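You operate a simulated robot arm through the tools that you are given. There is no shell and no other tool. Be economical: measure what you need, move in short steps, check, and stop when the job is done.

The job below is to be done with a simulated robot arm. You get a single attempt, and the scene is never put back.

## Task
Square the blue mat in the blocking frame and tighten both bar knobs.
Fine: lay it turned as it lay in the tray; both bars end snug against the mat; the other mat stays in the tray.

Only the result counts: the job must be done as asked and must still hold three seconds after the hand-in. Knocking over, shifting, dropping, spilling or breaking anything else fails it.

## Robot
A 6-joint arm with a two-finger gripper on a trunk, on a base that drives. Base frame: it is fixed to the floor where the robot stands at the start and does not move with it; the origin is under the middle of the robot, x ahead of it, y to its left, z up; the surface under the hand at the start is at about z = 820. Units: mm, degrees, N and s.
It reaches about 1298 mm from its shoulder. Its first joint turns from -149.0 to 149.0 degrees. Places, roughly: bed of the blocking frame [500, 600, 800]; blue bar [500, 500, 800]; blue bar knob [500, 400, 900]; yellow bar [700, 600, 800]; yellow bar knob [700, 600, 900]. Payload 1.57 kg.
The tool frame sits at the grasp point between the pads (the TCP): z along the fingers, y along the line on which they close. The tips reach 21 mm beyond it. Largest opening 70 mm; the body of the gripper starts 50 mm behind the TCP.
Orientation is told as [roll, pitch, yaw] about the base's x, y, z axes, in that order, counted from this pose: with the fingers straight down and closing along the base's y, the tool's x points along the base's -x, its y along +y and its z along -z.

## Interface
- The arm moves only by the tool send_rows. Its argument "plan" is a list of rows, each an object of numbers (a shift or turn left out is 0, a gripper value left out holds the last): "x", "y", "z": the shift along the base's x, y, z in mm; "ax", "ay", "az": the turn, a rotation vector about the base's x, y, z in rad; "claw": the finger opening in mm, from 0 to 70. In form: [{"x": .., "y": .., "z": .., "ax": .., "ay": .., "az": .., "claw": ..}, ...]. A call has 1 to 12 rows; each row is the pose to reach, as a shift and turn from the pose commanded when the call began. A row lasts 0.2 s, in which the tool goes at most 50 mm and 8.6 degrees; a call with a longer step from one row to the next is refused whole, and so is a gripper value outside its range. A pose out of reach is approached as far as the arm can. The call stops where the force on the tool passes 40 N (or 10 N more than at its start, if that is more) or the arm is blocked; 0.2 s more then pass. The fingers move at their own pace and stop on an object; they squeeze with about 30 N. The grip force told is the motor's: it shows also when the fingers shut on nothing. Time passes only in rows, and 0.2 s behind the last, so rows that repeat a pose let the fingers close. The reply holds the time, the measured pose of the TCP, the force on the tool along the base axes, the opening and the grip force, in the units named above and with some noise, with the torque about the TCP (base axes, N m) and any sound that the robot's microphone picked up.
- Cameras (640 x 400 px; columns grow to the right, rows downward): "scene" is now at [20.8, 181.9, 1817.8]; the picture's right is [0.12, -0.99, 0.00], its down [-0.85, -0.10, -0.51] and it looks along [0.51, 0.06, -0.86] (base axes); focal length 288 px, centre (320, 200). "wrist" rides on the gripper at [79, 4, -81] in the tool frame; the picture's right is [-0.05, 1.00, 0.00], its down [-0.67, -0.04, -0.74] and it looks along [-0.74, -0.04, 0.67] (tool axes); focal length 256 px, centre (320, 200). There is no depth. A picture from a camera that has moved, and an enlarged one, comes with that camera's place and axes in the base frame and with its lens.
- grab_frame(camera): a new picture of that camera. It takes no simulated time.
- lift_body(by): slides the trunk up (or, below 0, down) by that many mm; the arm and the scene camera ride with it, the base frame stays. It gives what a move gives, with no picture.
- steer(legs): drives the robot by 1 to 6 legs, each [ahead, turn to the left] in mm and degrees, along the robot's own axes; the way and the turn of a leg run together, so that a leg with both is an arc; at most 1500 mm and 180 degrees a leg. The arm and the cameras ride along, it lands a little off, and it stops where it bumps. It gives what a move gives.
- pan_tilt(pan, tilt): turns the head with the scene camera to pan (to the left, within 155 degrees either way) and tilt (down, from -29 to 69), counted from straight ahead of the robot. It gives what a move gives.
- enlarge(camera, box): a new picture of the part [left, top, right, bottom] of that camera's present view, enlarged. It takes no simulated time.
- close_job(): hands the job in; it is judged then, once.

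Go step by step. Nothing tells you exact positions but the pictures and the camera data: compare them with the known pose of the tool, close in by small moves and look again before you grip or let go. The budget is 120 turns and 98 pictures, counting those below and the enlarged ones. Unless the task says otherwise, let go and move clear before handing in, and close with one line.

The tools are called after ">>>" as name(argument=value, ...) on one line, values as JSON. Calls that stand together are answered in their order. send_rows: Moves the arm, as the interface text tells. Its arguments: {"type":"object","properties":{"plan":{"type":"array","items":{"type":"object","properties":{"x":{"type":"number"},"y":{"type":"number"},"z":{"type":"number"},"ax":{"type":"number"},"ay":{"type":"number"},"az":{"type":"number"},"claw":{"type":"number"}}}}},"required":["plan"]} The other tools are called the same way: lift_body (by) slides the trunk up or down; steer (legs) drives the base; pan_tilt (pan, tilt) turns the head that bears the scene camera; grab_frame (camera) takes a picture; enlarge (camera, box) takes an enlarged picture of a part of a camera's view; close_job () hands the job in.

At the start:

```text
time: 0.0
ee_pos: [476.0, 485.0, 1169.0]
orientation: [0.0, 0.0, -0.6]
force: [0.0, 0.7, -0.1]
moment: [0.0, 0.02, 0.05]
gripper_width: 69.8
grip_force: 0.2
trunk travel left (down, up): [-850.0, 120.0]
robot x, y, heading: [-1.3, 5.6, 0.0]
head pan, tilt: [6.6, 59.4]
```

scene: 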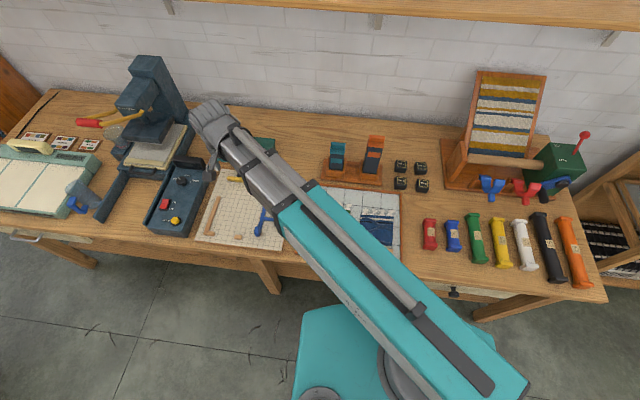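
wrist: 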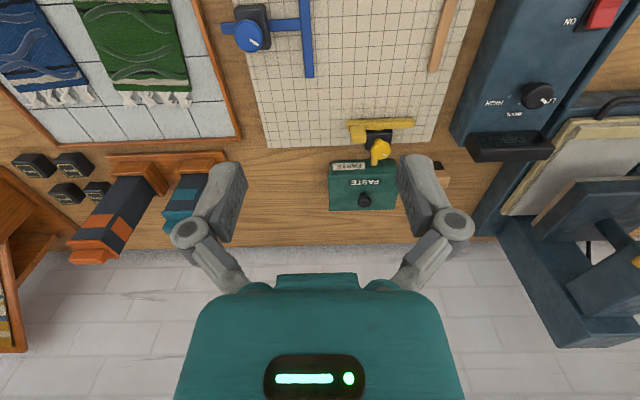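

I see the tray (blue and green mats) to the right of the gridded blocking frame, which has a blue bar and a yellow bar on it. I'll look closer before moving.

>>> enlarge(camera="wrist", box=[0, 0, 240, 150])

>>> enlarge(camera="wrist", box=[210, 0, 480, 170])

>>> enlarge(camera="scene", box=[180, 140, 420, 290])

```text
2.67 times, centred on (120, 75) of wrist
camera zoom: at [396.6, 488.8, 1248.5], right [0.06, 1.0, 0.0], down [0.67, -0.04, 0.74], along [0.74, -0.05, -0.67], focal length 683 px, centre (853, 533)
```

zoom: 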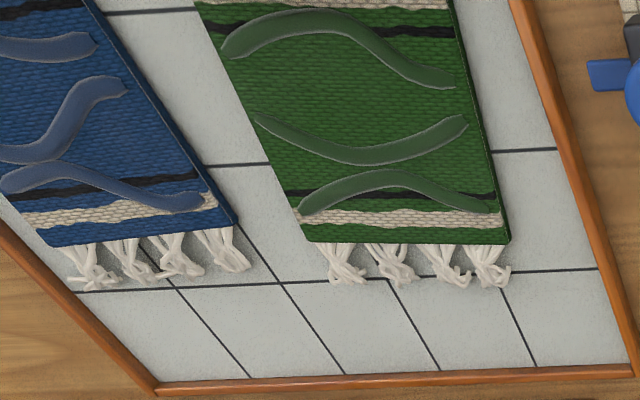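

```text
2.35 times, centred on (345, 85) of wrist
camera zoom: at [396.6, 488.8, 1248.5], right [0.06, 1.0, 0.0], down [0.67, -0.04, 0.74], along [0.74, -0.05, -0.67], focal length 602 px, centre (261, 471)
```

zoom: 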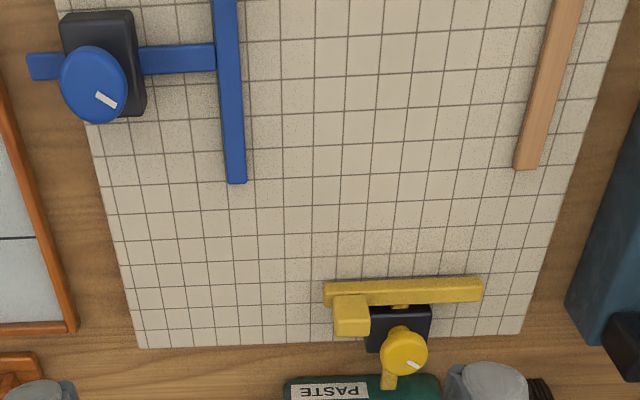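

```text
2.67 times, centred on (300, 215) of scene
camera zoom: at [20.8, 181.9, 1817.8], right [0.12, -0.99, 0.0], down [-0.85, -0.1, -0.51], along [0.51, 0.06, -0.86], focal length 768 px, centre (373, 160)
```

zoom: 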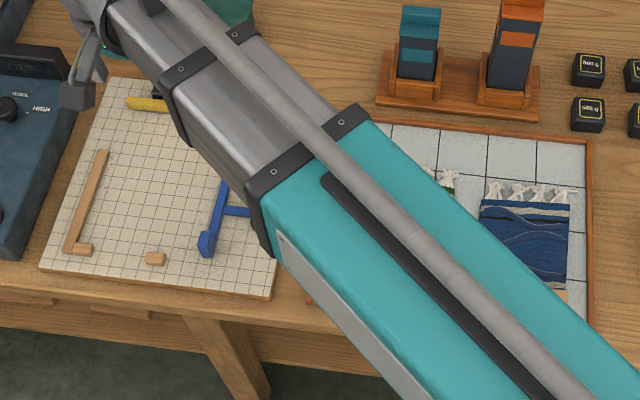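

The blue mat lies in the tray at the right and the frame's fixed wooden stops are at the near edge and the left. I'll move the hand back and to the right to view the tray and frame properly.

>>> send_rows(plan=[{"x": -28, "y": -35}, {"x": -56, "y": -70}, {"x": -84, "y": -105}, {"x": -112, "y": -140}, {"x": -140, "y": -175}, {"x": -168, "y": -210}, {"x": -196, "y": -245}, {"x": -220, "y": -280}])

>>> grab_frame(camera="wrist")

>>> grab_frame(camera="scene")

```text
time: 1.8
ee_pos: [393.1, 353.4, 1168.6]
orientation: [0.0, 0.0, -0.6]
force: [0.3, -0.1, 0.2]
moment: [-0.03, 0.0, 0.0]
gripper_width: 70.2
grip_force: 0.1
out of reach, approached as far as the arm can: row 4, 5, 6, 7, 8
trunk travel left (down, up): [-850.0, 120.0]
robot x, y, heading: [-0.8, 6.3, 0.3]
head pan, tilt: [6.6, 59.4]
```

```text
92 pictures are left
camera wrist: at [313.4, 357.1, 1248.5], right [0.06, 1.0, 0.0], down [0.67, -0.04, 0.74], along [0.74, -0.05, -0.67], focal length 256 px, centre (320, 200)
```

wrist: 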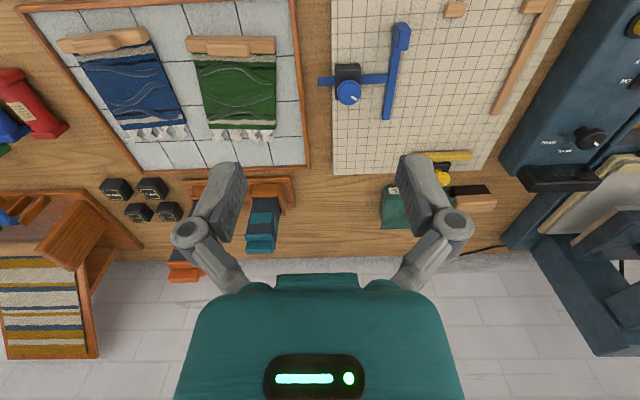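

```text
91 pictures are left
camera scene: at [20.9, 181.9, 1817.8], right [0.12, -0.99, 0.0], down [-0.85, -0.1, -0.51], along [0.51, 0.06, -0.86], focal length 288 px, centre (320, 200)
```

scene: 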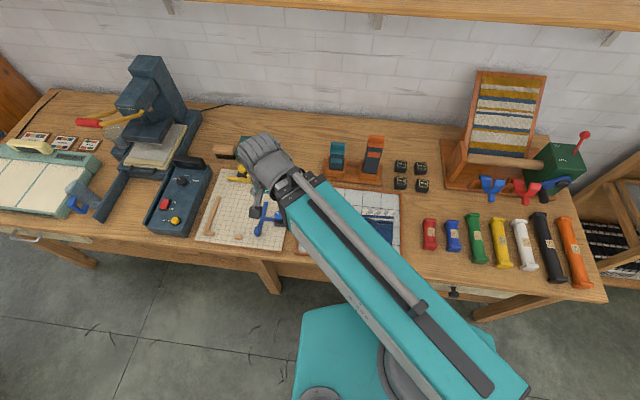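

Each mat has a wooden grip at its near end. I'll enlarge tray and frame.

>>> enlarge(camera="wrist", box=[30, 0, 310, 175])

>>> enlarge(camera="wrist", box=[310, 0, 590, 175])

```text
2.29 times, centred on (170, 88) of wrist
camera zoom: at [313.4, 357.1, 1248.5], right [0.06, 1.0, 0.0], down [0.67, -0.04, 0.74], along [0.74, -0.05, -0.67], focal length 585 px, centre (663, 457)
```

zoom: 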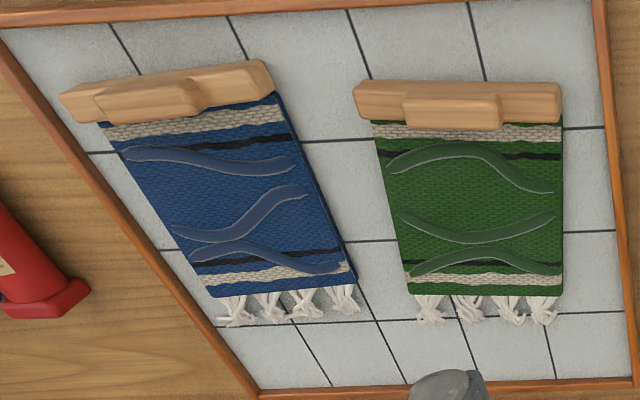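

```text
2.29 times, centred on (450, 88) of wrist
camera zoom: at [313.4, 357.1, 1248.5], right [0.06, 1.0, 0.0], down [0.67, -0.04, 0.74], along [0.74, -0.05, -0.67], focal length 585 px, centre (23, 457)
```

zoom: 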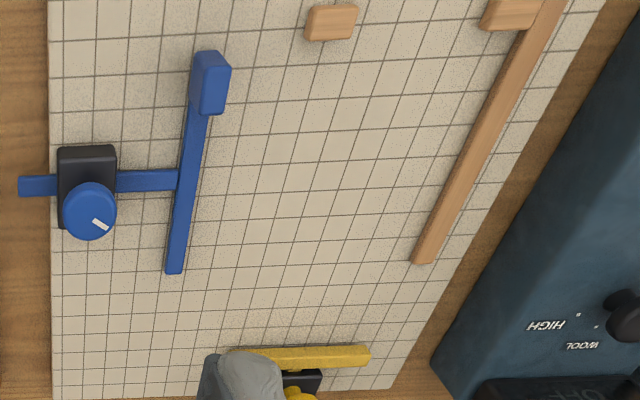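

The blue mat's handle (with a raised lug) is near [413, 35], the frame's near stops at x≈414, the left fence at y≈640. The arm is too folded to reach the tray comfortably, so I back the base off by 200 mm.

>>> steer(legs=[[-200, 0]])

```text
time: 3.6
ee_pos: [190.4, 353.3, 1170.2]
orientation: [0.0, 0.0, -0.6]
force: [-0.8, -0.4, 0.6]
moment: [0.03, 0.03, -0.02]
gripper_width: 70.1
grip_force: 0.0
trunk travel left (down, up): [-850.0, 120.0]
robot x, y, heading: [-202.3, 4.2, 0.0]
head pan, tilt: [6.6, 59.4]
```

Now I swing the hand over the blue mat while turning it 90° so the fingers close along x.

>>> send_rows(plan=[{"x": 20, "y": -29, "z": -11, "az": 0.1437}, {"x": 40, "y": -58, "z": -22, "az": 0.2875}, {"x": 60, "y": -87, "z": -33, "az": 0.4312}, {"x": 80, "y": -116, "z": -44, "az": 0.5749}, {"x": 100, "y": -145, "z": -55, "az": 0.7186}, {"x": 121, "y": -174, "z": -66, "az": 0.8624}, {"x": 142, "y": -203, "z": -77, "az": 1.0061}, {"x": 163, "y": -232, "z": -88, "az": 1.1498}, {"x": 184, "y": -261, "z": -99, "az": 1.2935}, {"x": 204, "y": -290, "z": -110, "az": 1.4373}, {"x": 223, "y": -318, "z": -120, "az": 1.581}])

>>> grab_frame(camera="wrist")

>>> grab_frame(camera="scene")

```text
time: 6.0
ee_pos: [414.1, 33.9, 1169.0]
orientation: [0.0, 0.0, 90.1]
force: [0.1, -1.1, 0.1]
moment: [-0.02, -0.04, 0.01]
gripper_width: 69.9
grip_force: 0.1
out of reach, approached as far as the arm can: row 1, 2, 3, 4, 5, 6, 7, 8, 9, 10, 11
trunk travel left (down, up): [-850.0, 120.0]
robot x, y, heading: [-202.3, 5.2, -0.1]
head pan, tilt: [6.6, 59.4]
```

```text
88 pictures are left
camera wrist: at [409.9, -46.0, 1248.4], right [-1.0, 0.05, 0.0], down [0.03, 0.67, 0.74], along [0.04, 0.74, -0.67], focal length 256 px, centre (320, 200)
```

wrist: 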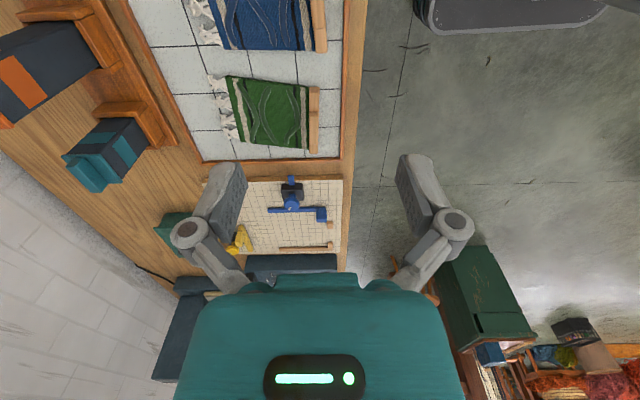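

```text
87 pictures are left
camera scene: at [-179.5, 181.1, 1817.8], right [0.12, -0.99, 0.0], down [-0.85, -0.1, -0.51], along [0.51, 0.06, -0.86], focal length 288 px, centre (320, 200)
```

scene: 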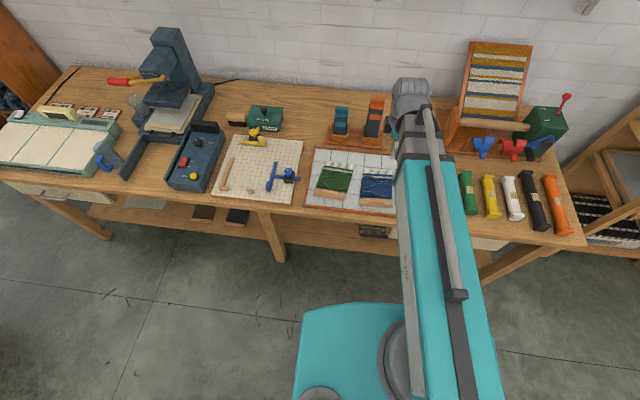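

The mats are seen well; the trunk must come down since the arm can't descend further on its own. Lowering by 200.

>>> lift_body(by=-200)

>>> grab_frame(camera="wrist")

>>> grab_frame(camera="scene")

```text
time: 8.2
ee_pos: [413.3, 34.5, 969.9]
orientation: [0.0, 0.0, 90.1]
force: [0.2, 0.2, -0.2]
moment: [-0.01, 0.03, 0.02]
gripper_width: 70.0
grip_force: 0.0
trunk travel left (down, up): [-650.0, 320.0]
robot x, y, heading: [-196.4, 6.4, 0.0]
head pan, tilt: [6.6, 59.4]
```

```text
86 pictures are left
camera wrist: at [409.1, -45.4, 1048.6], right [-1.0, 0.05, 0.0], down [0.03, 0.67, 0.74], along [0.04, 0.74, -0.67], focal length 256 px, centre (320, 200)
```

wrist: 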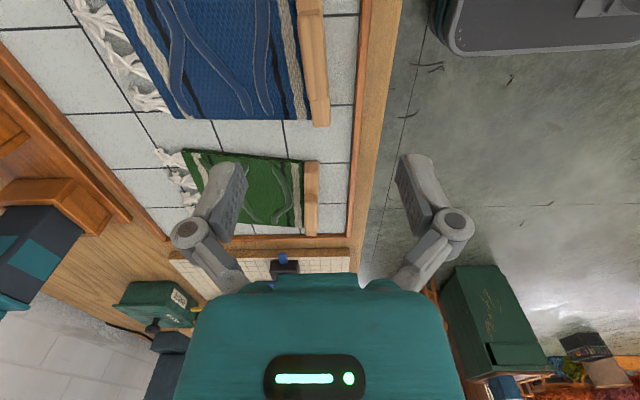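

```text
85 pictures are left
camera scene: at [-180.0, 181.5, 1617.8], right [0.12, -0.99, 0.0], down [-0.85, -0.1, -0.51], along [0.51, 0.06, -0.86], focal length 288 px, centre (320, 200)
```

scene: 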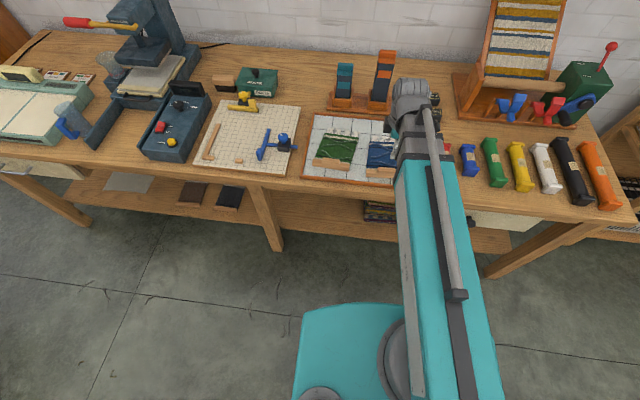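

I move the hand aside in −y to measure the mat clearly.

>>> send_rows(plan=[{"y": -45}, {"y": -90}, {"y": -130}])

>>> grab_frame(camera="wrist")

>>> enlarge(camera="scene", box=[190, 80, 410, 220])

```text
time: 9.0
ee_pos: [414.6, -95.3, 969.1]
orientation: [0.1, 0.0, 90.1]
force: [0.2, -0.3, 0.5]
moment: [0.03, -0.01, 0.01]
gripper_width: 69.8
grip_force: 0.0
trunk travel left (down, up): [-650.0, 320.0]
robot x, y, heading: [-198.8, 4.9, 0.3]
head pan, tilt: [6.6, 59.4]
```

```text
84 pictures are left
camera wrist: at [409.7, -175.8, 1048.5], right [-1.0, 0.05, 0.0], down [0.03, 0.67, 0.74], along [0.04, 0.74, -0.67], focal length 256 px, centre (320, 200)
```

wrist: 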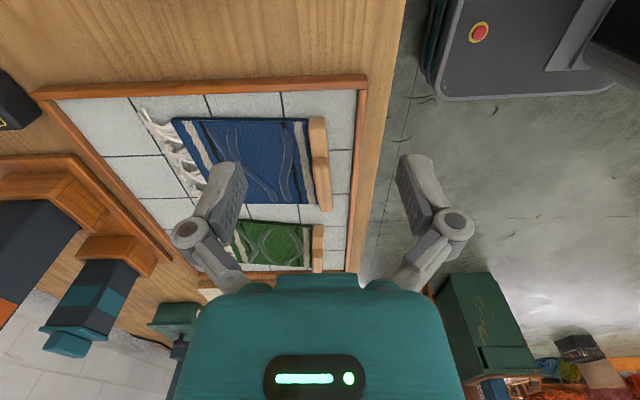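

```text
2.86 times, centred on (300, 150) of scene
camera zoom: at [-179.9, 181.5, 1617.8], right [0.12, -0.99, 0.0], down [-0.85, -0.1, -0.51], along [0.51, 0.06, -0.86], focal length 823 px, centre (377, 343)
```

zoom: 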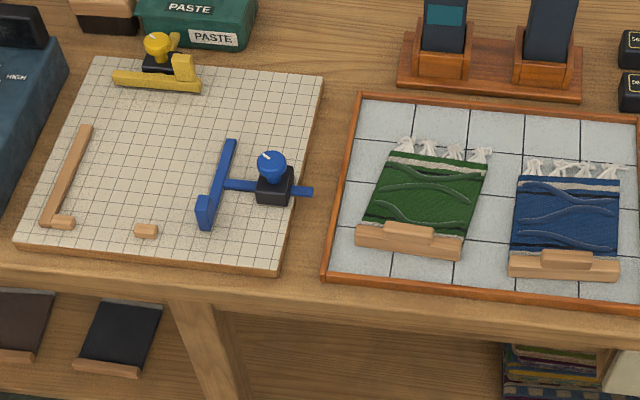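

Clear view. I enlarge the blue mat in the wrist view for measurement.

>>> enlarge(camera="wrist", box=[130, 80, 370, 230])

```text
2.67 times, centred on (250, 155) of wrist
camera zoom: at [409.7, -175.8, 1048.5], right [-1.0, 0.05, 0.0], down [0.03, 0.67, 0.74], along [0.04, 0.74, -0.67], focal length 683 px, centre (507, 320)
```

zoom: 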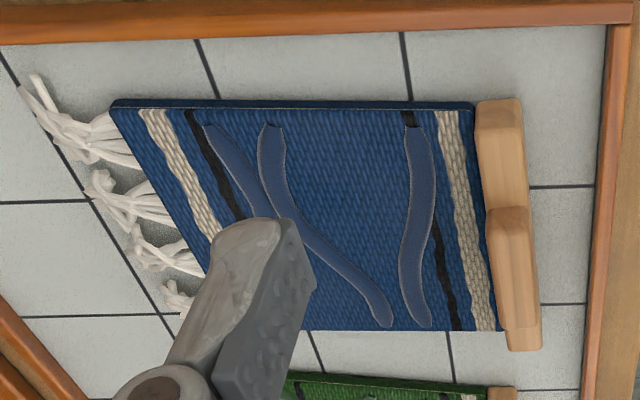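

Comparing views, surfaces lie lower than told: handle top z≈820, mat centre y≈27, handle x≈416, yaw within about 3° of straight. I raise the hand, lower the trunk to give downward range, and centre on the lug.

>>> send_rows(plan=[{"y": 30, "z": 40}, {"y": 61, "z": 80}, {"y": 92, "z": 110}, {"x": 2, "y": 122, "z": 130, "claw": 50}])

>>> lift_body(by=-200)

>>> grab_frame(camera="wrist")

>>> grab_frame(camera="scene")

```text
refused: row 2 steps farther than a row can; nothing moved
```

```text
time: 10.6
ee_pos: [412.3, -94.7, 808.0]
orientation: [-0.1, 0.0, 90.0]
force: [-5.7, 0.8, 38.6]
moment: [0.06, 0.79, -0.03]
gripper_width: 70.8
grip_force: 0.3
trunk travel left (down, up): [-487.0, 483.0]
robot x, y, heading: [-197.6, 5.6, 0.1]
head pan, tilt: [6.6, 59.4]
stopped: the force on the tool passed its limit at 174 N (the readings are from after the stop); the commanded pose is now the measured one
```

```text
81 pictures are left
camera wrist: at [407.9, -175.1, 887.7], right [-1.0, 0.05, 0.0], down [0.03, 0.67, 0.74], along [0.04, 0.74, -0.67], focal length 256 px, centre (320, 200)
```

wrist: 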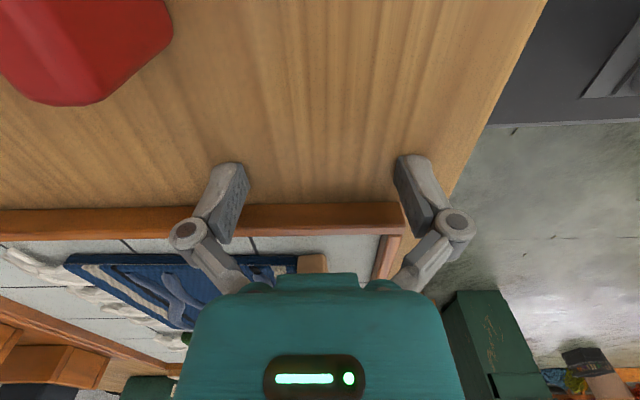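

```text
80 pictures are left
camera scene: at [-183.3, 182.1, 1455.3], right [0.12, -0.99, 0.0], down [-0.85, -0.1, -0.51], along [0.51, 0.06, -0.86], focal length 288 px, centre (320, 200)
```

scene: 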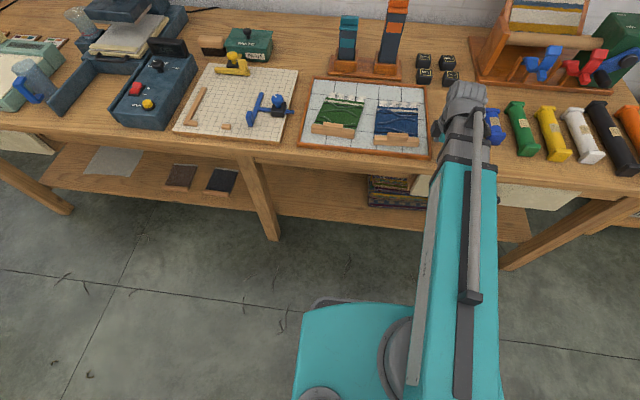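

My refused move left the trunk to lower the hand onto bare table: a stop on the wood at tip z≈787 with nothing displaced. I lift clear now and will not batch dependent moves again.

>>> send_rows(plan=[{"z": 30}, {"z": 70}, {"z": 110, "claw": 50}])

>>> grab_frame(camera="scene")

>>> grab_frame(camera="wrist")

```text
time: 11.4
ee_pos: [412.2, -95.8, 807.6]
orientation: [-0.3, 0.0, 90.0]
force: [-10.8, 2.8, 48.3]
moment: [0.02, 1.44, 0.01]
gripper_width: 69.7
grip_force: 32.0
out of reach, approached as far as the arm can: row 1, 2, 3
trunk travel left (down, up): [-487.0, 483.0]
robot x, y, heading: [-199.6, 8.1, 0.2]
head pan, tilt: [6.6, 59.4]
```

```text
79 pictures are left
camera scene: at [-184.6, 182.4, 1455.1], right [0.12, -0.99, 0.0], down [-0.85, -0.1, -0.51], along [0.51, 0.06, -0.86], focal length 288 px, centre (320, 200)
```

scene: 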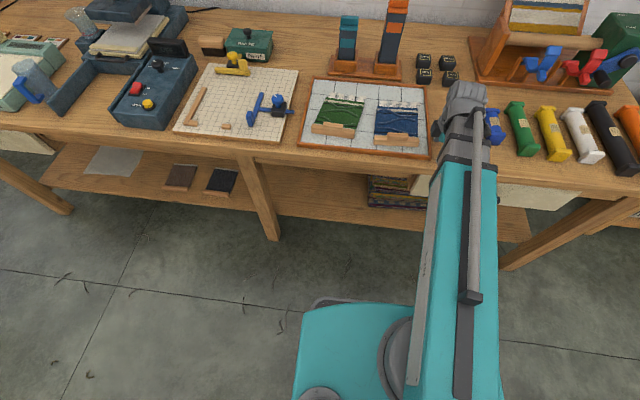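

```text
78 pictures are left
camera wrist: at [407.6, -175.1, 888.2], right [-1.0, 0.05, 0.0], down [0.03, 0.67, 0.74], along [0.04, 0.74, -0.67], focal length 256 px, centre (320, 200)
```

wrist: 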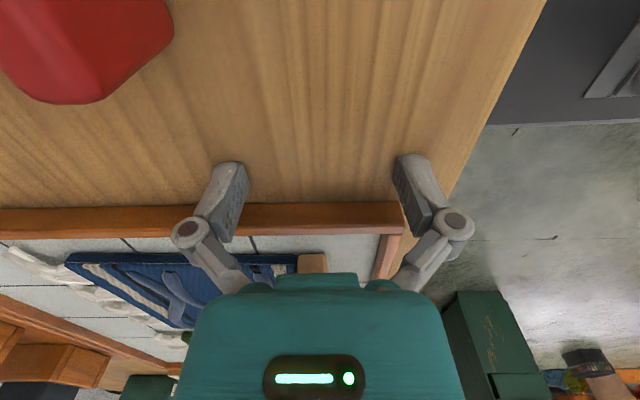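

The arm's height seems to come only from the trunk (it looks like a telescoping boom). I lift the trunk to free the hand.

>>> lift_body(by=102)

>>> enlarge(camera="scene", box=[150, 40, 450, 230])

```text
time: 12.8
ee_pos: [415.4, -95.5, 907.3]
orientation: [0.0, 0.2, 89.9]
force: [0.5, 0.1, 0.0]
moment: [-0.01, -0.01, 0.01]
gripper_width: 49.9
grip_force: 0.1
trunk travel left (down, up): [-589.0, 381.0]
robot x, y, heading: [-199.2, 4.0, -0.1]
head pan, tilt: [6.6, 59.4]
```

```text
2.11 times, centred on (300, 135) of scene
camera zoom: at [-179.7, 181.6, 1556.8], right [0.12, -0.99, 0.0], down [-0.85, -0.1, -0.51], along [0.51, 0.06, -0.86], focal length 607 px, centre (362, 337)
```

zoom: 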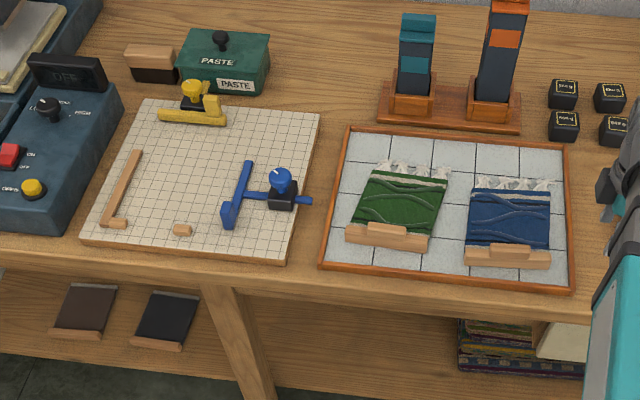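

Nothing was disturbed. Now I move above the lug at the same height and look.

>>> send_rows(plan=[{"y": 40}, {"y": 80}, {"y": 122}, {"y": 122}])

>>> grab_frame(camera="wrist")

```text
time: 13.8
ee_pos: [415.6, 26.3, 906.9]
orientation: [-0.2, 0.1, 90.1]
force: [-0.3, -0.1, -0.9]
moment: [-0.03, -0.01, 0.02]
gripper_width: 49.8
grip_force: 0.1
trunk travel left (down, up): [-589.0, 381.0]
robot x, y, heading: [-198.3, 7.0, 0.1]
head pan, tilt: [6.6, 59.4]
```

```text
76 pictures are left
camera wrist: at [411.2, -53.6, 987.6], right [-1.0, 0.05, 0.0], down [0.03, 0.67, 0.74], along [0.04, 0.74, -0.67], focal length 256 px, centre (320, 200)
```

wrist: 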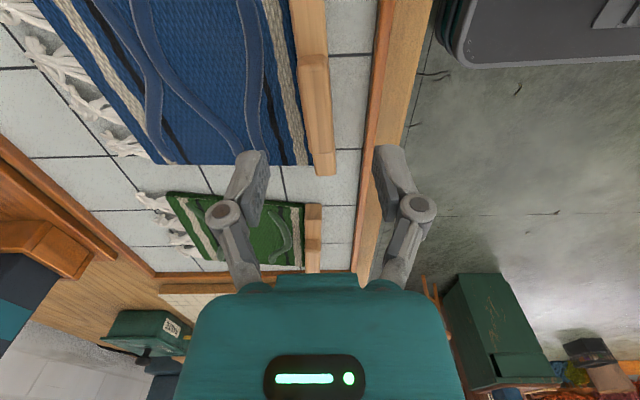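

>>> enlarge(camera="wrist", box=[240, 0, 400, 200])

```text
2.00 times, centred on (320, 100) of wrist
camera zoom: at [411.2, -53.6, 987.6], right [-1.0, 0.05, 0.0], down [0.03, 0.67, 0.74], along [0.04, 0.74, -0.67], focal length 512 px, centre (320, 400)
```

zoom: 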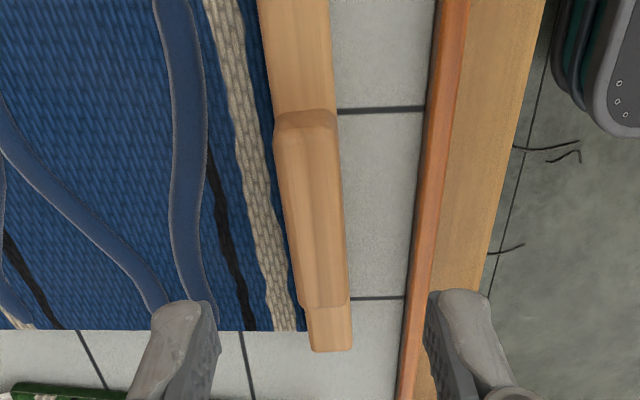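

Lug centre ≈ [416, 34], about 17 mm thick in x, top near z≈830. I shift 7 mm in y, narrow the fingers, then lower by the trunk.

>>> send_rows(plan=[{"y": 7, "claw": 42}, {"y": 7, "claw": 42}])

>>> lift_body(by=-50)

>>> grab_frame(camera="wrist")

```text
time: 14.3
ee_pos: [415.2, 33.9, 909.3]
orientation: [-0.1, 0.0, 90.1]
force: [0.0, 0.4, -0.2]
moment: [0.02, -0.02, 0.01]
gripper_width: 41.8
grip_force: 0.1
trunk travel left (down, up): [-589.0, 381.0]
robot x, y, heading: [-202.5, 8.4, 0.1]
head pan, tilt: [6.6, 59.4]
```

```text
time: 15.3
ee_pos: [415.5, 33.2, 857.7]
orientation: [-0.1, 0.1, 90.0]
force: [0.2, -0.3, 0.0]
moment: [0.01, -0.01, 0.01]
gripper_width: 42.1
grip_force: 0.0
trunk travel left (down, up): [-539.0, 431.0]
robot x, y, heading: [-202.2, 5.4, 0.1]
head pan, tilt: [6.6, 59.4]
```

```text
74 pictures are left
camera wrist: at [411.5, -47.0, 937.6], right [-1.0, 0.05, 0.0], down [0.03, 0.67, 0.74], along [0.04, 0.74, -0.67], focal length 256 px, centre (320, 200)
```

wrist: 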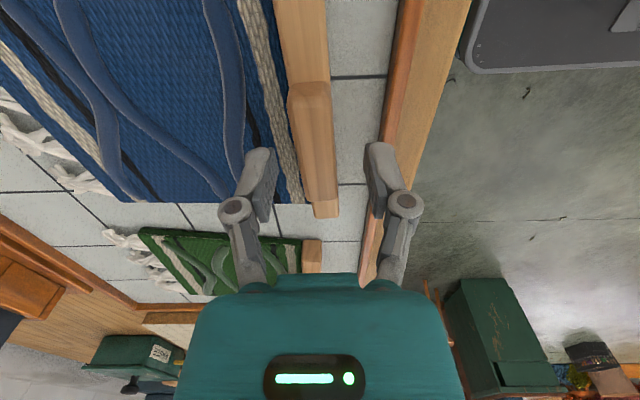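

The lug sits between the fingers. I lower 25 mm more.

>>> send_rows(plan=[{"x": 2, "y": 2}])

>>> lift_body(by=-25)

>>> grab_frame(camera="wrist")

>>> enlarge(camera="scene", box=[300, 60, 500, 190])

```text
time: 15.7
ee_pos: [417.4, 36.1, 858.2]
orientation: [-0.2, 0.1, 90.0]
force: [-0.1, 0.5, 0.4]
moment: [-0.04, 0.01, -0.01]
gripper_width: 41.8
grip_force: 0.1
trunk travel left (down, up): [-539.0, 431.0]
robot x, y, heading: [-199.2, 5.6, 0.2]
head pan, tilt: [6.6, 59.4]
```

```text
time: 16.4
ee_pos: [418.6, 34.6, 833.6]
orientation: [-0.2, 0.1, 90.0]
force: [3.4, 0.7, 10.2]
moment: [0.0, -0.37, -0.03]
gripper_width: 48.5
grip_force: 4.7
trunk travel left (down, up): [-514.0, 456.0]
robot x, y, heading: [-199.7, 4.7, 0.3]
head pan, tilt: [6.6, 59.4]
```

```text
73 pictures are left
camera wrist: at [413.7, -45.0, 913.0], right [-1.0, 0.05, 0.0], down [0.03, 0.67, 0.74], along [0.04, 0.74, -0.67], focal length 256 px, centre (320, 200)
```

wrist: 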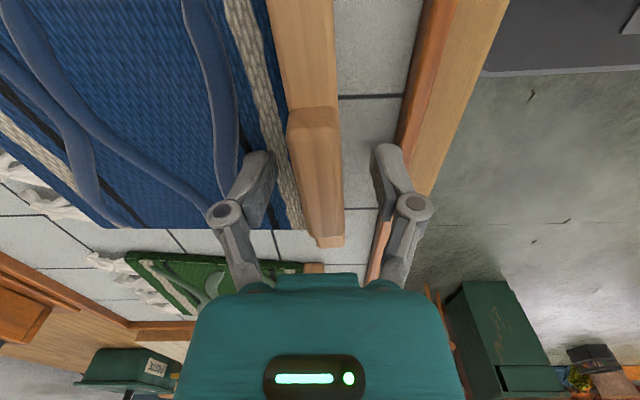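

```text
3.08 times, centred on (400, 125) of scene
camera zoom: at [-180.4, 181.5, 1481.9], right [0.12, -0.99, 0.0], down [-0.85, -0.1, -0.51], along [0.51, 0.06, -0.86], focal length 887 px, centre (74, 431)
```

zoom: 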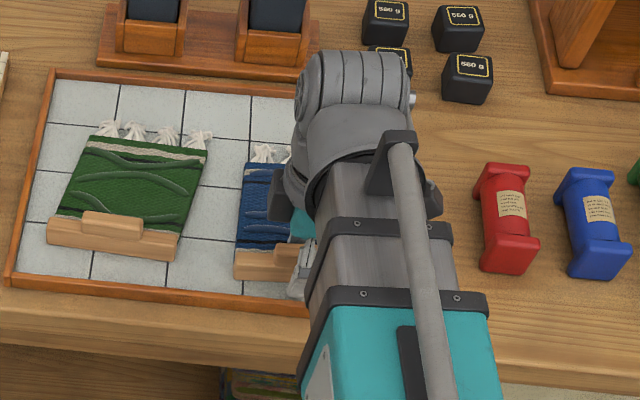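

The fingers touch something lightly (10 N), so I raise 5 mm and then close on the lug.

>>> lift_body(by=5)

>>> send_rows(plan=[{"claw": 42}, {"claw": 30}, {"claw": 20}, {"claw": 10}, {"claw": 5}, {"claw": 5}])

>>> grab_frame(camera="wrist")

```text
time: 16.9
ee_pos: [418.1, 36.3, 837.3]
orientation: [0.0, 0.2, 90.0]
force: [0.1, -0.3, -0.4]
moment: [0.01, 0.01, -0.01]
gripper_width: 42.1
grip_force: 0.1
trunk travel left (down, up): [-519.0, 451.0]
robot x, y, heading: [-201.9, 3.2, 0.2]
head pan, tilt: [6.6, 59.4]
```

```text
time: 18.3
ee_pos: [417.2, 35.3, 838.5]
orientation: [-0.3, 0.1, 90.0]
force: [-4.7, 0.3, 12.4]
moment: [0.12, 0.11, 0.1]
gripper_width: 17.3
grip_force: 29.9
trunk travel left (down, up): [-519.0, 451.0]
robot x, y, heading: [-199.4, 5.8, 0.1]
head pan, tilt: [6.6, 59.4]
```

```text
71 pictures are left
camera wrist: at [412.5, -44.9, 918.3], right [-1.0, 0.05, 0.0], down [0.03, 0.67, 0.74], along [0.04, 0.74, -0.67], focal length 256 px, centre (320, 200)
```

wrist: 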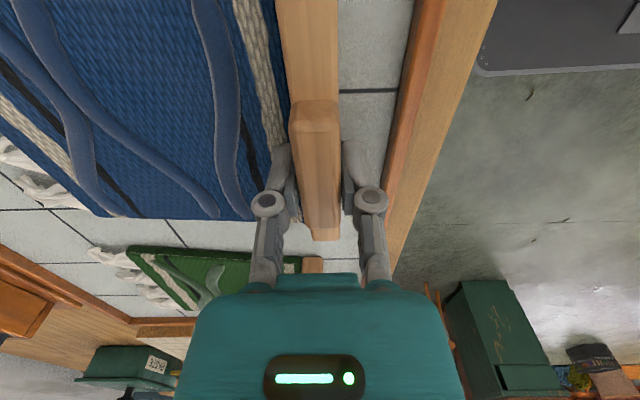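

Gripped at 17 mm, the lug's thickness. Lifting 40 mm to see if it holds.

>>> lift_body(by=40)

>>> grab_frame(camera="wrist")

>>> enlarge(camera="scene", box=[280, 60, 480, 190])

```text
time: 19.1
ee_pos: [418.7, 34.8, 878.6]
orientation: [-0.2, 0.0, 89.9]
force: [0.2, 0.4, -0.7]
moment: [0.02, 0.06, 0.0]
gripper_width: 17.5
grip_force: 30.4
trunk travel left (down, up): [-559.0, 411.0]
robot x, y, heading: [-202.9, 6.6, 0.1]
head pan, tilt: [6.6, 59.4]
```

```text
70 pictures are left
camera wrist: at [413.8, -45.0, 957.6], right [-1.0, 0.05, 0.0], down [0.03, 0.67, 0.74], along [0.04, 0.74, -0.67], focal length 256 px, centre (320, 200)
```

wrist: 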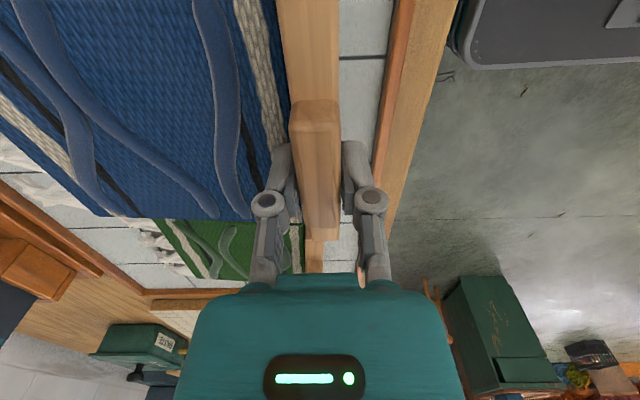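

```text
3.08 times, centred on (380, 125) of scene
camera zoom: at [-179.6, 181.6, 1526.9], right [0.12, -0.99, 0.0], down [-0.85, -0.1, -0.51], along [0.51, 0.06, -0.86], focal length 887 px, centre (135, 431)
```

zoom: 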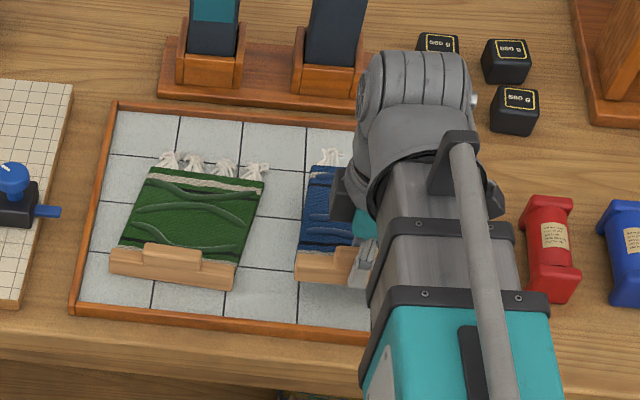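

Mat is held and rigid. I enlarge to measure the mat's extent relative to the hand.

>>> enlarge(camera="wrist", box=[100, 80, 400, 270])

```text
2.11 times, centred on (250, 175) of wrist
camera zoom: at [413.8, -45.0, 957.6], right [-1.0, 0.05, 0.0], down [0.03, 0.67, 0.74], along [0.04, 0.74, -0.67], focal length 539 px, centre (467, 253)
```

zoom: 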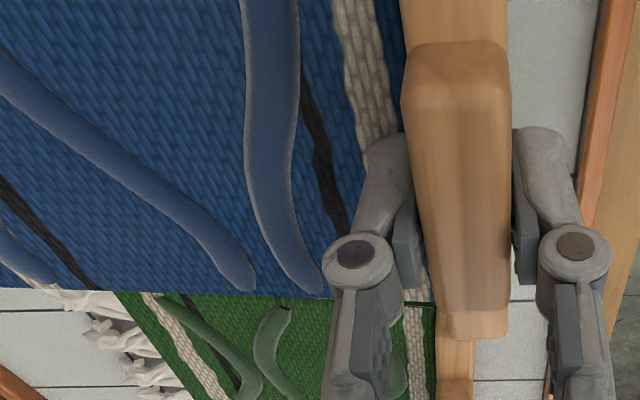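

The mat edge lies about 66 mm to +y of the hand and is square to it. I lift 130 mm to clear the bar knobs and carry it over the frame.

>>> lift_body(by=130)

>>> send_rows(plan=[{"x": 2, "y": 44}, {"x": 4, "y": 88}, {"x": 6, "y": 132}, {"x": 8, "y": 176}, {"x": 10, "y": 220}, {"x": 12, "y": 264}, {"x": 14, "y": 308}, {"x": 16, "y": 352}, {"x": 18, "y": 396}, {"x": 20, "y": 440}, {"x": 22, "y": 484}, {"x": 22, "y": 520}])

>>> grab_frame(camera="wrist")

>>> grab_frame(camera="scene")

```text
time: 20.7
ee_pos: [418.4, 36.7, 1007.4]
orientation: [-0.1, 0.2, 90.0]
force: [0.1, -0.1, -1.1]
moment: [-0.02, 0.04, -0.02]
gripper_width: 17.1
grip_force: 30.2
trunk travel left (down, up): [-689.0, 281.0]
robot x, y, heading: [-201.9, 5.5, 0.1]
head pan, tilt: [6.6, 59.4]
```

```text
time: 23.3
ee_pos: [440.6, 556.0, 1008.3]
orientation: [-0.1, 0.1, 90.0]
force: [0.0, -0.1, 0.0]
moment: [0.04, 0.02, 0.01]
gripper_width: 17.2
grip_force: 29.8
trunk travel left (down, up): [-689.0, 281.0]
robot x, y, heading: [-199.9, 6.0, 0.4]
head pan, tilt: [6.6, 59.4]
```

```text
67 pictures are left
camera wrist: at [436.1, 475.3, 1087.4], right [-1.0, 0.05, 0.0], down [0.03, 0.67, 0.74], along [0.04, 0.74, -0.67], focal length 256 px, centre (320, 200)
```

wrist: 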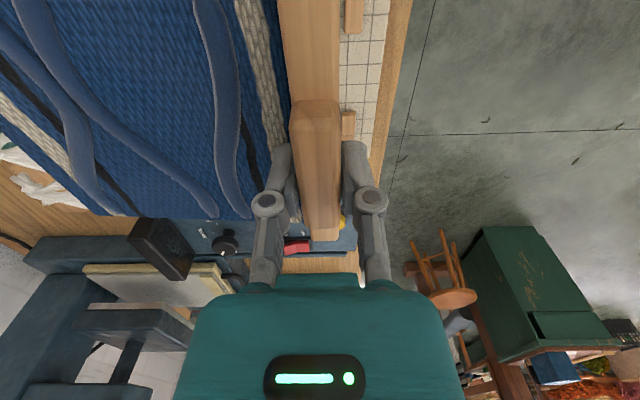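

```text
66 pictures are left
camera scene: at [-179.5, 181.9, 1656.8], right [0.12, -0.99, 0.0], down [-0.85, -0.1, -0.51], along [0.51, 0.06, -0.86], focal length 288 px, centre (320, 200)
```

scene: 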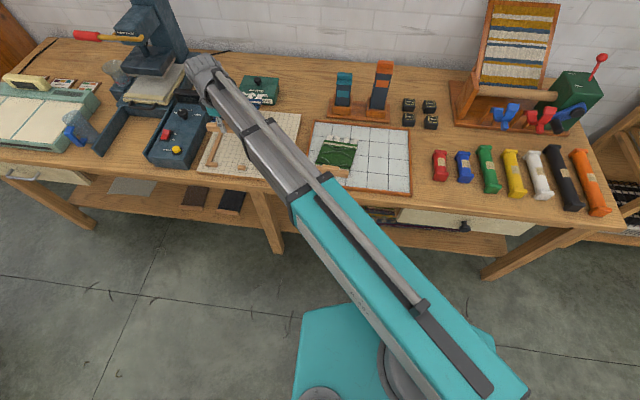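

I enlarge the wrist view around the near stops to get their x.

>>> enlarge(camera="wrist", box=[270, 0, 430, 150])

```text
2.67 times, centred on (350, 75) of wrist
camera zoom: at [436.1, 475.3, 1087.4], right [-1.0, 0.05, 0.0], down [0.03, 0.67, 0.74], along [0.04, 0.74, -0.67], focal length 683 px, centre (240, 533)
```

zoom: 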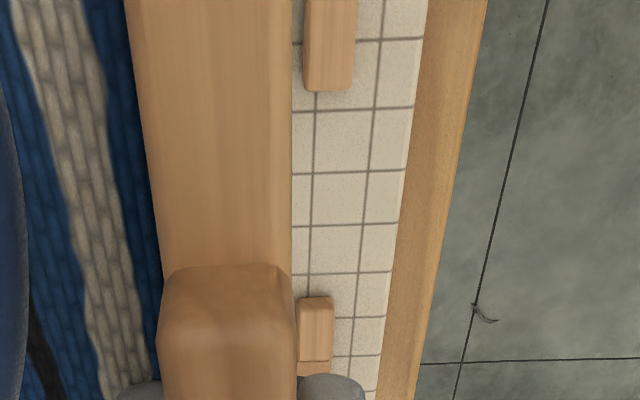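

Stop faces lie at x≈417.5 and the handle's near face is 10 mm behind the hand's x. I move to x≈434, y≈573 and lower to just above the bed.

>>> send_rows(plan=[{"x": -6.5, "y": 17}, {"x": -6.5, "y": 17}])

>>> lift_body(by=-125)

>>> grab_frame(camera="wrist")

>>> enlarge(camera="scene", box=[150, 40, 350, 170])

```text
time: 23.9
ee_pos: [434.4, 573.3, 1007.0]
orientation: [-0.1, 0.1, 89.9]
force: [0.2, -0.3, -1.5]
moment: [-0.01, 0.05, 0.02]
gripper_width: 17.5
grip_force: 30.2
trunk travel left (down, up): [-689.0, 281.0]
robot x, y, heading: [-201.3, 7.2, 0.0]
head pan, tilt: [6.6, 59.4]
```

```text
time: 25.5
ee_pos: [432.5, 572.5, 883.1]
orientation: [-0.1, 0.1, 90.1]
force: [-0.8, -0.6, -0.6]
moment: [-0.01, 0.05, -0.01]
gripper_width: 17.2
grip_force: 30.1
trunk travel left (down, up): [-564.0, 406.0]
robot x, y, heading: [-200.2, 4.5, -0.1]
head pan, tilt: [6.6, 59.4]
```

```text
64 pictures are left
camera wrist: at [429.4, 491.9, 962.6], right [-1.0, 0.05, 0.0], down [0.03, 0.67, 0.74], along [0.04, 0.74, -0.67], focal length 256 px, centre (320, 200)
```

wrist: 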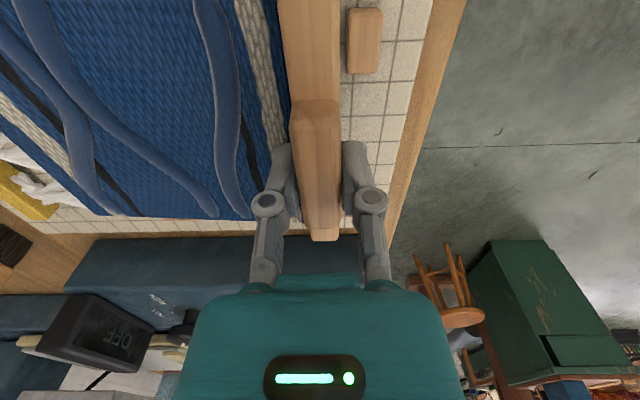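

```text
3.08 times, centred on (250, 105) of scene
camera zoom: at [-179.8, 181.6, 1531.9], right [0.12, -0.99, 0.0], down [-0.85, -0.1, -0.51], along [0.51, 0.06, -0.86], focal length 887 px, centre (535, 492)
```

zoom: 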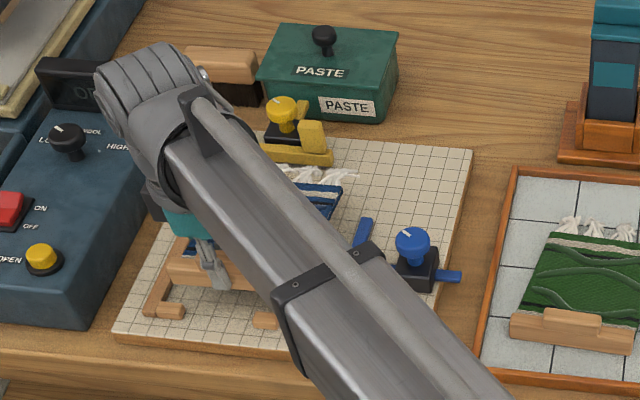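

>>> enlarge(camera="scene", box=[180, 110, 250, 155])

>>> enlarge(camera="wrist", box=[20, 150, 400, 250])

```text
8.89 times, centred on (215, 132) of scene
camera zoom: at [-179.8, 181.6, 1531.9], right [0.12, -0.99, 0.0], down [-0.85, -0.1, -0.51], along [0.51, 0.06, -0.86], focal length 2561 px, centre (1253, 800)
```

zoom: 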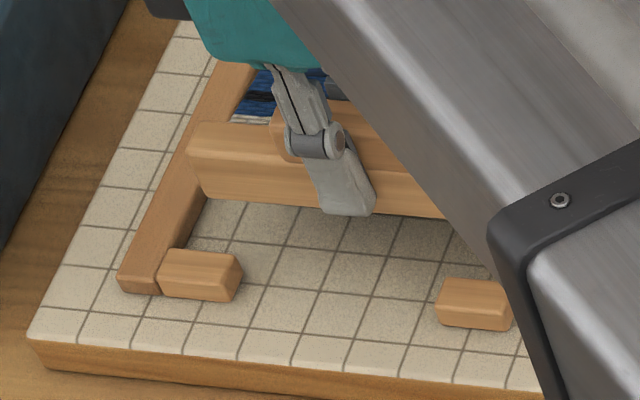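

```text
1.68 times, centred on (210, 200) of wrist
camera zoom: at [429.4, 491.9, 962.6], right [-1.0, 0.05, 0.0], down [0.03, 0.67, 0.74], along [0.04, 0.74, -0.67], focal length 431 px, centre (505, 200)
```

zoom: 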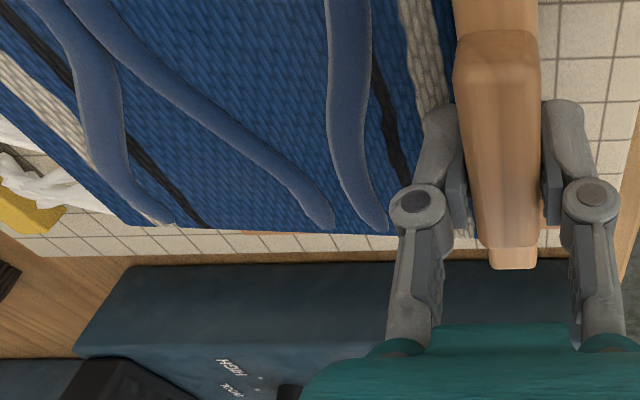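

The handle is square with the frame, with some clearance to fence and stops. I lower in small steps, watching the force.

>>> lift_body(by=-20)

>>> enlarge(camera="scene", box=[180, 100, 250, 145])

```text
time: 26.1
ee_pos: [434.3, 572.2, 863.4]
orientation: [-0.1, 0.1, 90.0]
force: [0.1, 0.8, -1.2]
moment: [0.04, 0.06, 0.0]
gripper_width: 17.3
grip_force: 30.2
trunk travel left (down, up): [-544.0, 426.0]
robot x, y, heading: [-197.0, 6.8, 0.2]
head pan, tilt: [6.6, 59.4]
```

```text
8.89 times, centred on (215, 122) of scene
camera zoom: at [-179.8, 181.6, 1511.8], right [0.12, -0.99, 0.0], down [-0.85, -0.1, -0.51], along [0.51, 0.06, -0.86], focal length 2561 px, centre (1253, 889)
```

zoom: 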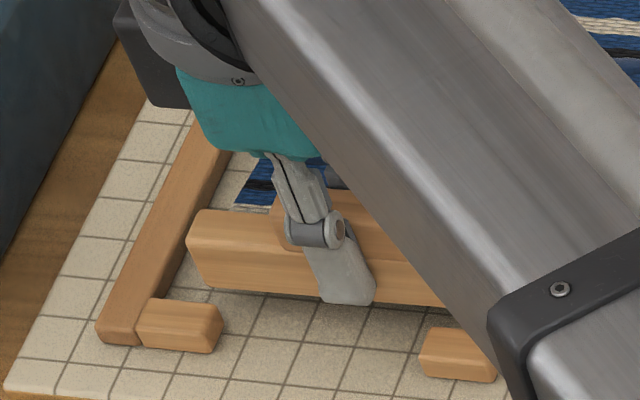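

>>> lift_body(by=-8)

>>> enlarge(camera="scene", box=[180, 100, 250, 145])

```text
time: 26.7
ee_pos: [433.7, 572.3, 856.2]
orientation: [-0.1, 0.0, 90.0]
force: [0.1, -1.6, -1.3]
moment: [-0.01, 0.03, 0.01]
gripper_width: 17.0
grip_force: 30.3
trunk travel left (down, up): [-536.0, 434.0]
robot x, y, heading: [-202.6, 7.8, 0.2]
head pan, tilt: [6.6, 59.4]
```

```text
8.89 times, centred on (215, 122) of scene
camera zoom: at [-179.8, 181.6, 1503.8], right [0.12, -0.99, 0.0], down [-0.85, -0.1, -0.51], along [0.51, 0.06, -0.86], focal length 2561 px, centre (1253, 889)
```

zoom: 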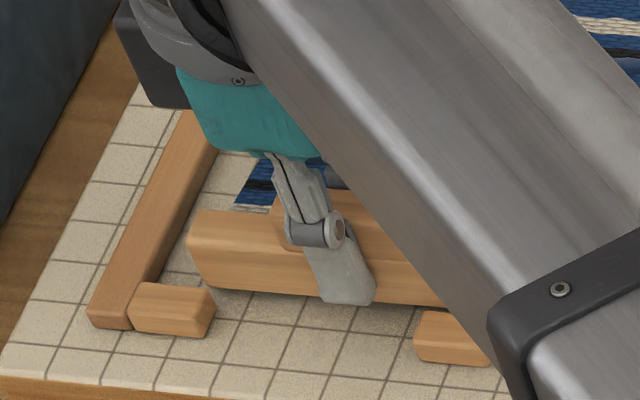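

>>> lift_body(by=-6)

```text
time: 27.3
ee_pos: [433.9, 572.5, 849.9]
orientation: [-0.3, 0.0, 90.0]
force: [5.2, 5.8, 22.6]
moment: [-0.14, -0.14, 0.05]
gripper_width: 17.3
grip_force: 30.2
trunk travel left (down, up): [-530.0, 440.0]
robot x, y, heading: [-198.5, 7.8, 0.2]
head pan, tilt: [6.6, 59.4]
```

Contact with the bed at z≈850. I ease up 2 mm and look before sliding toward the stops.

>>> lift_body(by=1.5)

>>> enlarge(camera="scene", box=[180, 90, 250, 135])

>>> grab_frame(camera="wrist")

```text
time: 27.8
ee_pos: [433.3, 571.1, 850.5]
orientation: [0.0, 0.1, 90.0]
force: [1.8, 2.4, 6.3]
moment: [0.44, -0.09, -0.03]
gripper_width: 17.3
grip_force: 30.1
trunk travel left (down, up): [-532.0, 438.0]
robot x, y, heading: [-200.3, 5.4, -0.0]
head pan, tilt: [6.6, 59.4]
```

```text
8.89 times, centred on (215, 112) of scene
camera zoom: at [-180.1, 181.3, 1499.2], right [0.12, -0.99, 0.0], down [-0.85, -0.1, -0.51], along [0.51, 0.06, -0.86], focal length 2561 px, centre (1253, 978)
```

zoom: 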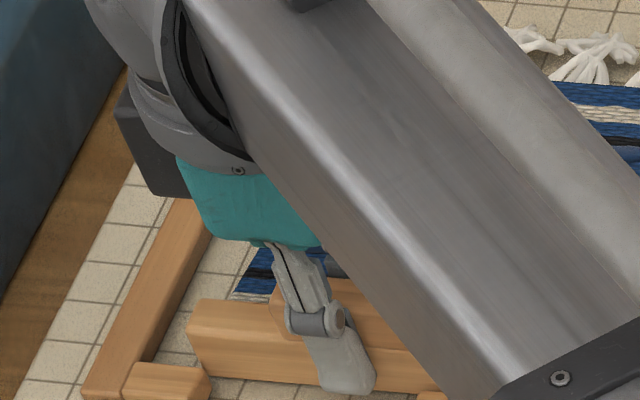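

```text
57 pictures are left
camera wrist: at [429.0, 491.6, 930.2], right [-1.0, 0.05, 0.0], down [0.03, 0.67, 0.74], along [0.04, 0.74, -0.67], focal length 256 px, centre (320, 200)
```

wrist: 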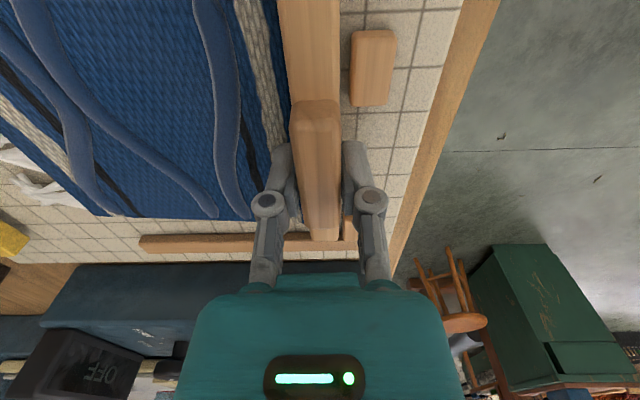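

The mat sits square with ~6 mm to the stops and ~12 mm to the fence. I slide gently in −x.

>>> send_rows(plan=[{"x": -2}, {"x": -4}, {"x": -5}, {"x": -6}])

```text
time: 28.8
ee_pos: [428.7, 570.9, 849.8]
orientation: [-0.2, 0.0, 89.9]
force: [11.4, -0.7, 6.8]
moment: [0.2, -0.23, -0.46]
gripper_width: 17.1
grip_force: 29.7
trunk travel left (down, up): [-532.0, 438.0]
robot x, y, heading: [-198.6, 3.1, 0.2]
head pan, tilt: [6.6, 59.4]
```

Touching the stops (11 N). Easing 1 mm and sliding toward the fence in +y.

>>> send_rows(plan=[{"x": 1, "y": 3}, {"x": 1, "y": 6}, {"x": 1, "y": 8}, {"x": 1, "y": 9}, {"x": 1, "y": 10}])

```text
time: 30.0
ee_pos: [429.7, 582.2, 850.6]
orientation: [-0.1, 0.1, 89.9]
force: [5.3, -3.5, 3.1]
moment: [-0.21, -0.11, -0.22]
gripper_width: 17.5
grip_force: 30.1
trunk travel left (down, up): [-532.0, 438.0]
robot x, y, heading: [-199.0, 8.6, -0.1]
head pan, tilt: [6.6, 59.4]
```

>>> send_rows(plan=[{"y": 1}, {"y": 2}, {"y": 3}, {"y": 4}])

>>> grab_frame(camera="wrist")

>>> enlarge(camera="scene", box=[180, 90, 250, 135])

```text
time: 31.0
ee_pos: [429.3, 585.4, 850.6]
orientation: [-0.1, 0.0, 90.1]
force: [6.5, -3.9, 4.1]
moment: [-0.16, -0.15, -0.28]
gripper_width: 17.2
grip_force: 29.9
trunk travel left (down, up): [-532.0, 438.0]
robot x, y, heading: [-200.3, 3.1, 0.2]
head pan, tilt: [6.6, 59.4]
```

```text
56 pictures are left
camera wrist: at [424.8, 505.6, 930.2], right [-1.0, 0.05, 0.0], down [0.03, 0.67, 0.74], along [0.04, 0.74, -0.67], focal length 256 px, centre (320, 200)
```

wrist: 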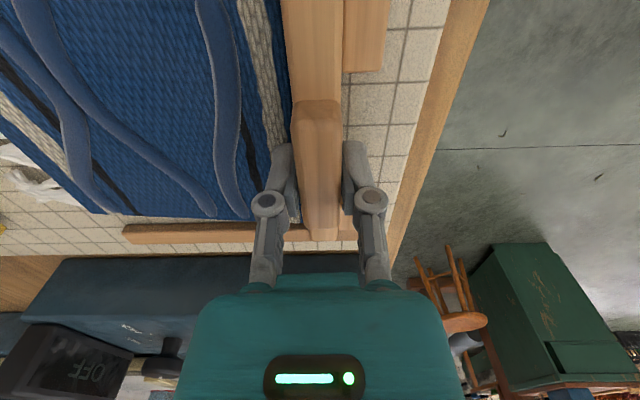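

```text
8.89 times, centred on (215, 112) of scene
camera zoom: at [-179.5, 181.1, 1499.4], right [0.12, -0.99, 0.0], down [-0.85, -0.1, -0.51], along [0.51, 0.06, -0.86], focal length 2561 px, centre (1253, 978)
```

zoom: 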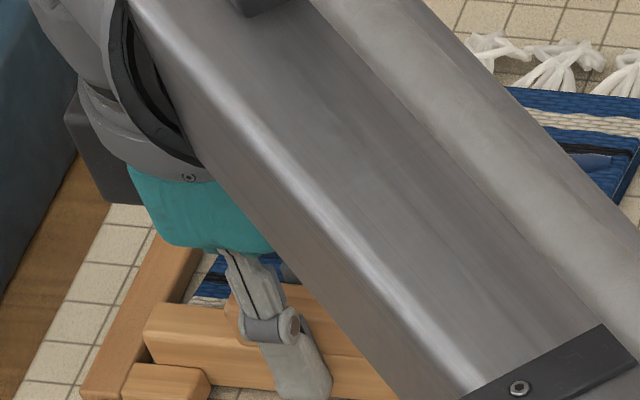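

Close to the fence; continuing.

>>> send_rows(plan=[{"y": 1}, {"y": 2}, {"y": 3}, {"y": 4}, {"y": 5}])

```text
time: 32.2
ee_pos: [429.2, 591.2, 849.9]
orientation: [-0.2, 0.1, 90.0]
force: [7.8, -4.7, 3.5]
moment: [-0.11, -0.16, -0.26]
gripper_width: 17.7
grip_force: 30.0
trunk travel left (down, up): [-532.0, 438.0]
robot x, y, heading: [-201.3, 4.3, 0.2]
head pan, tilt: [6.6, 59.4]
```

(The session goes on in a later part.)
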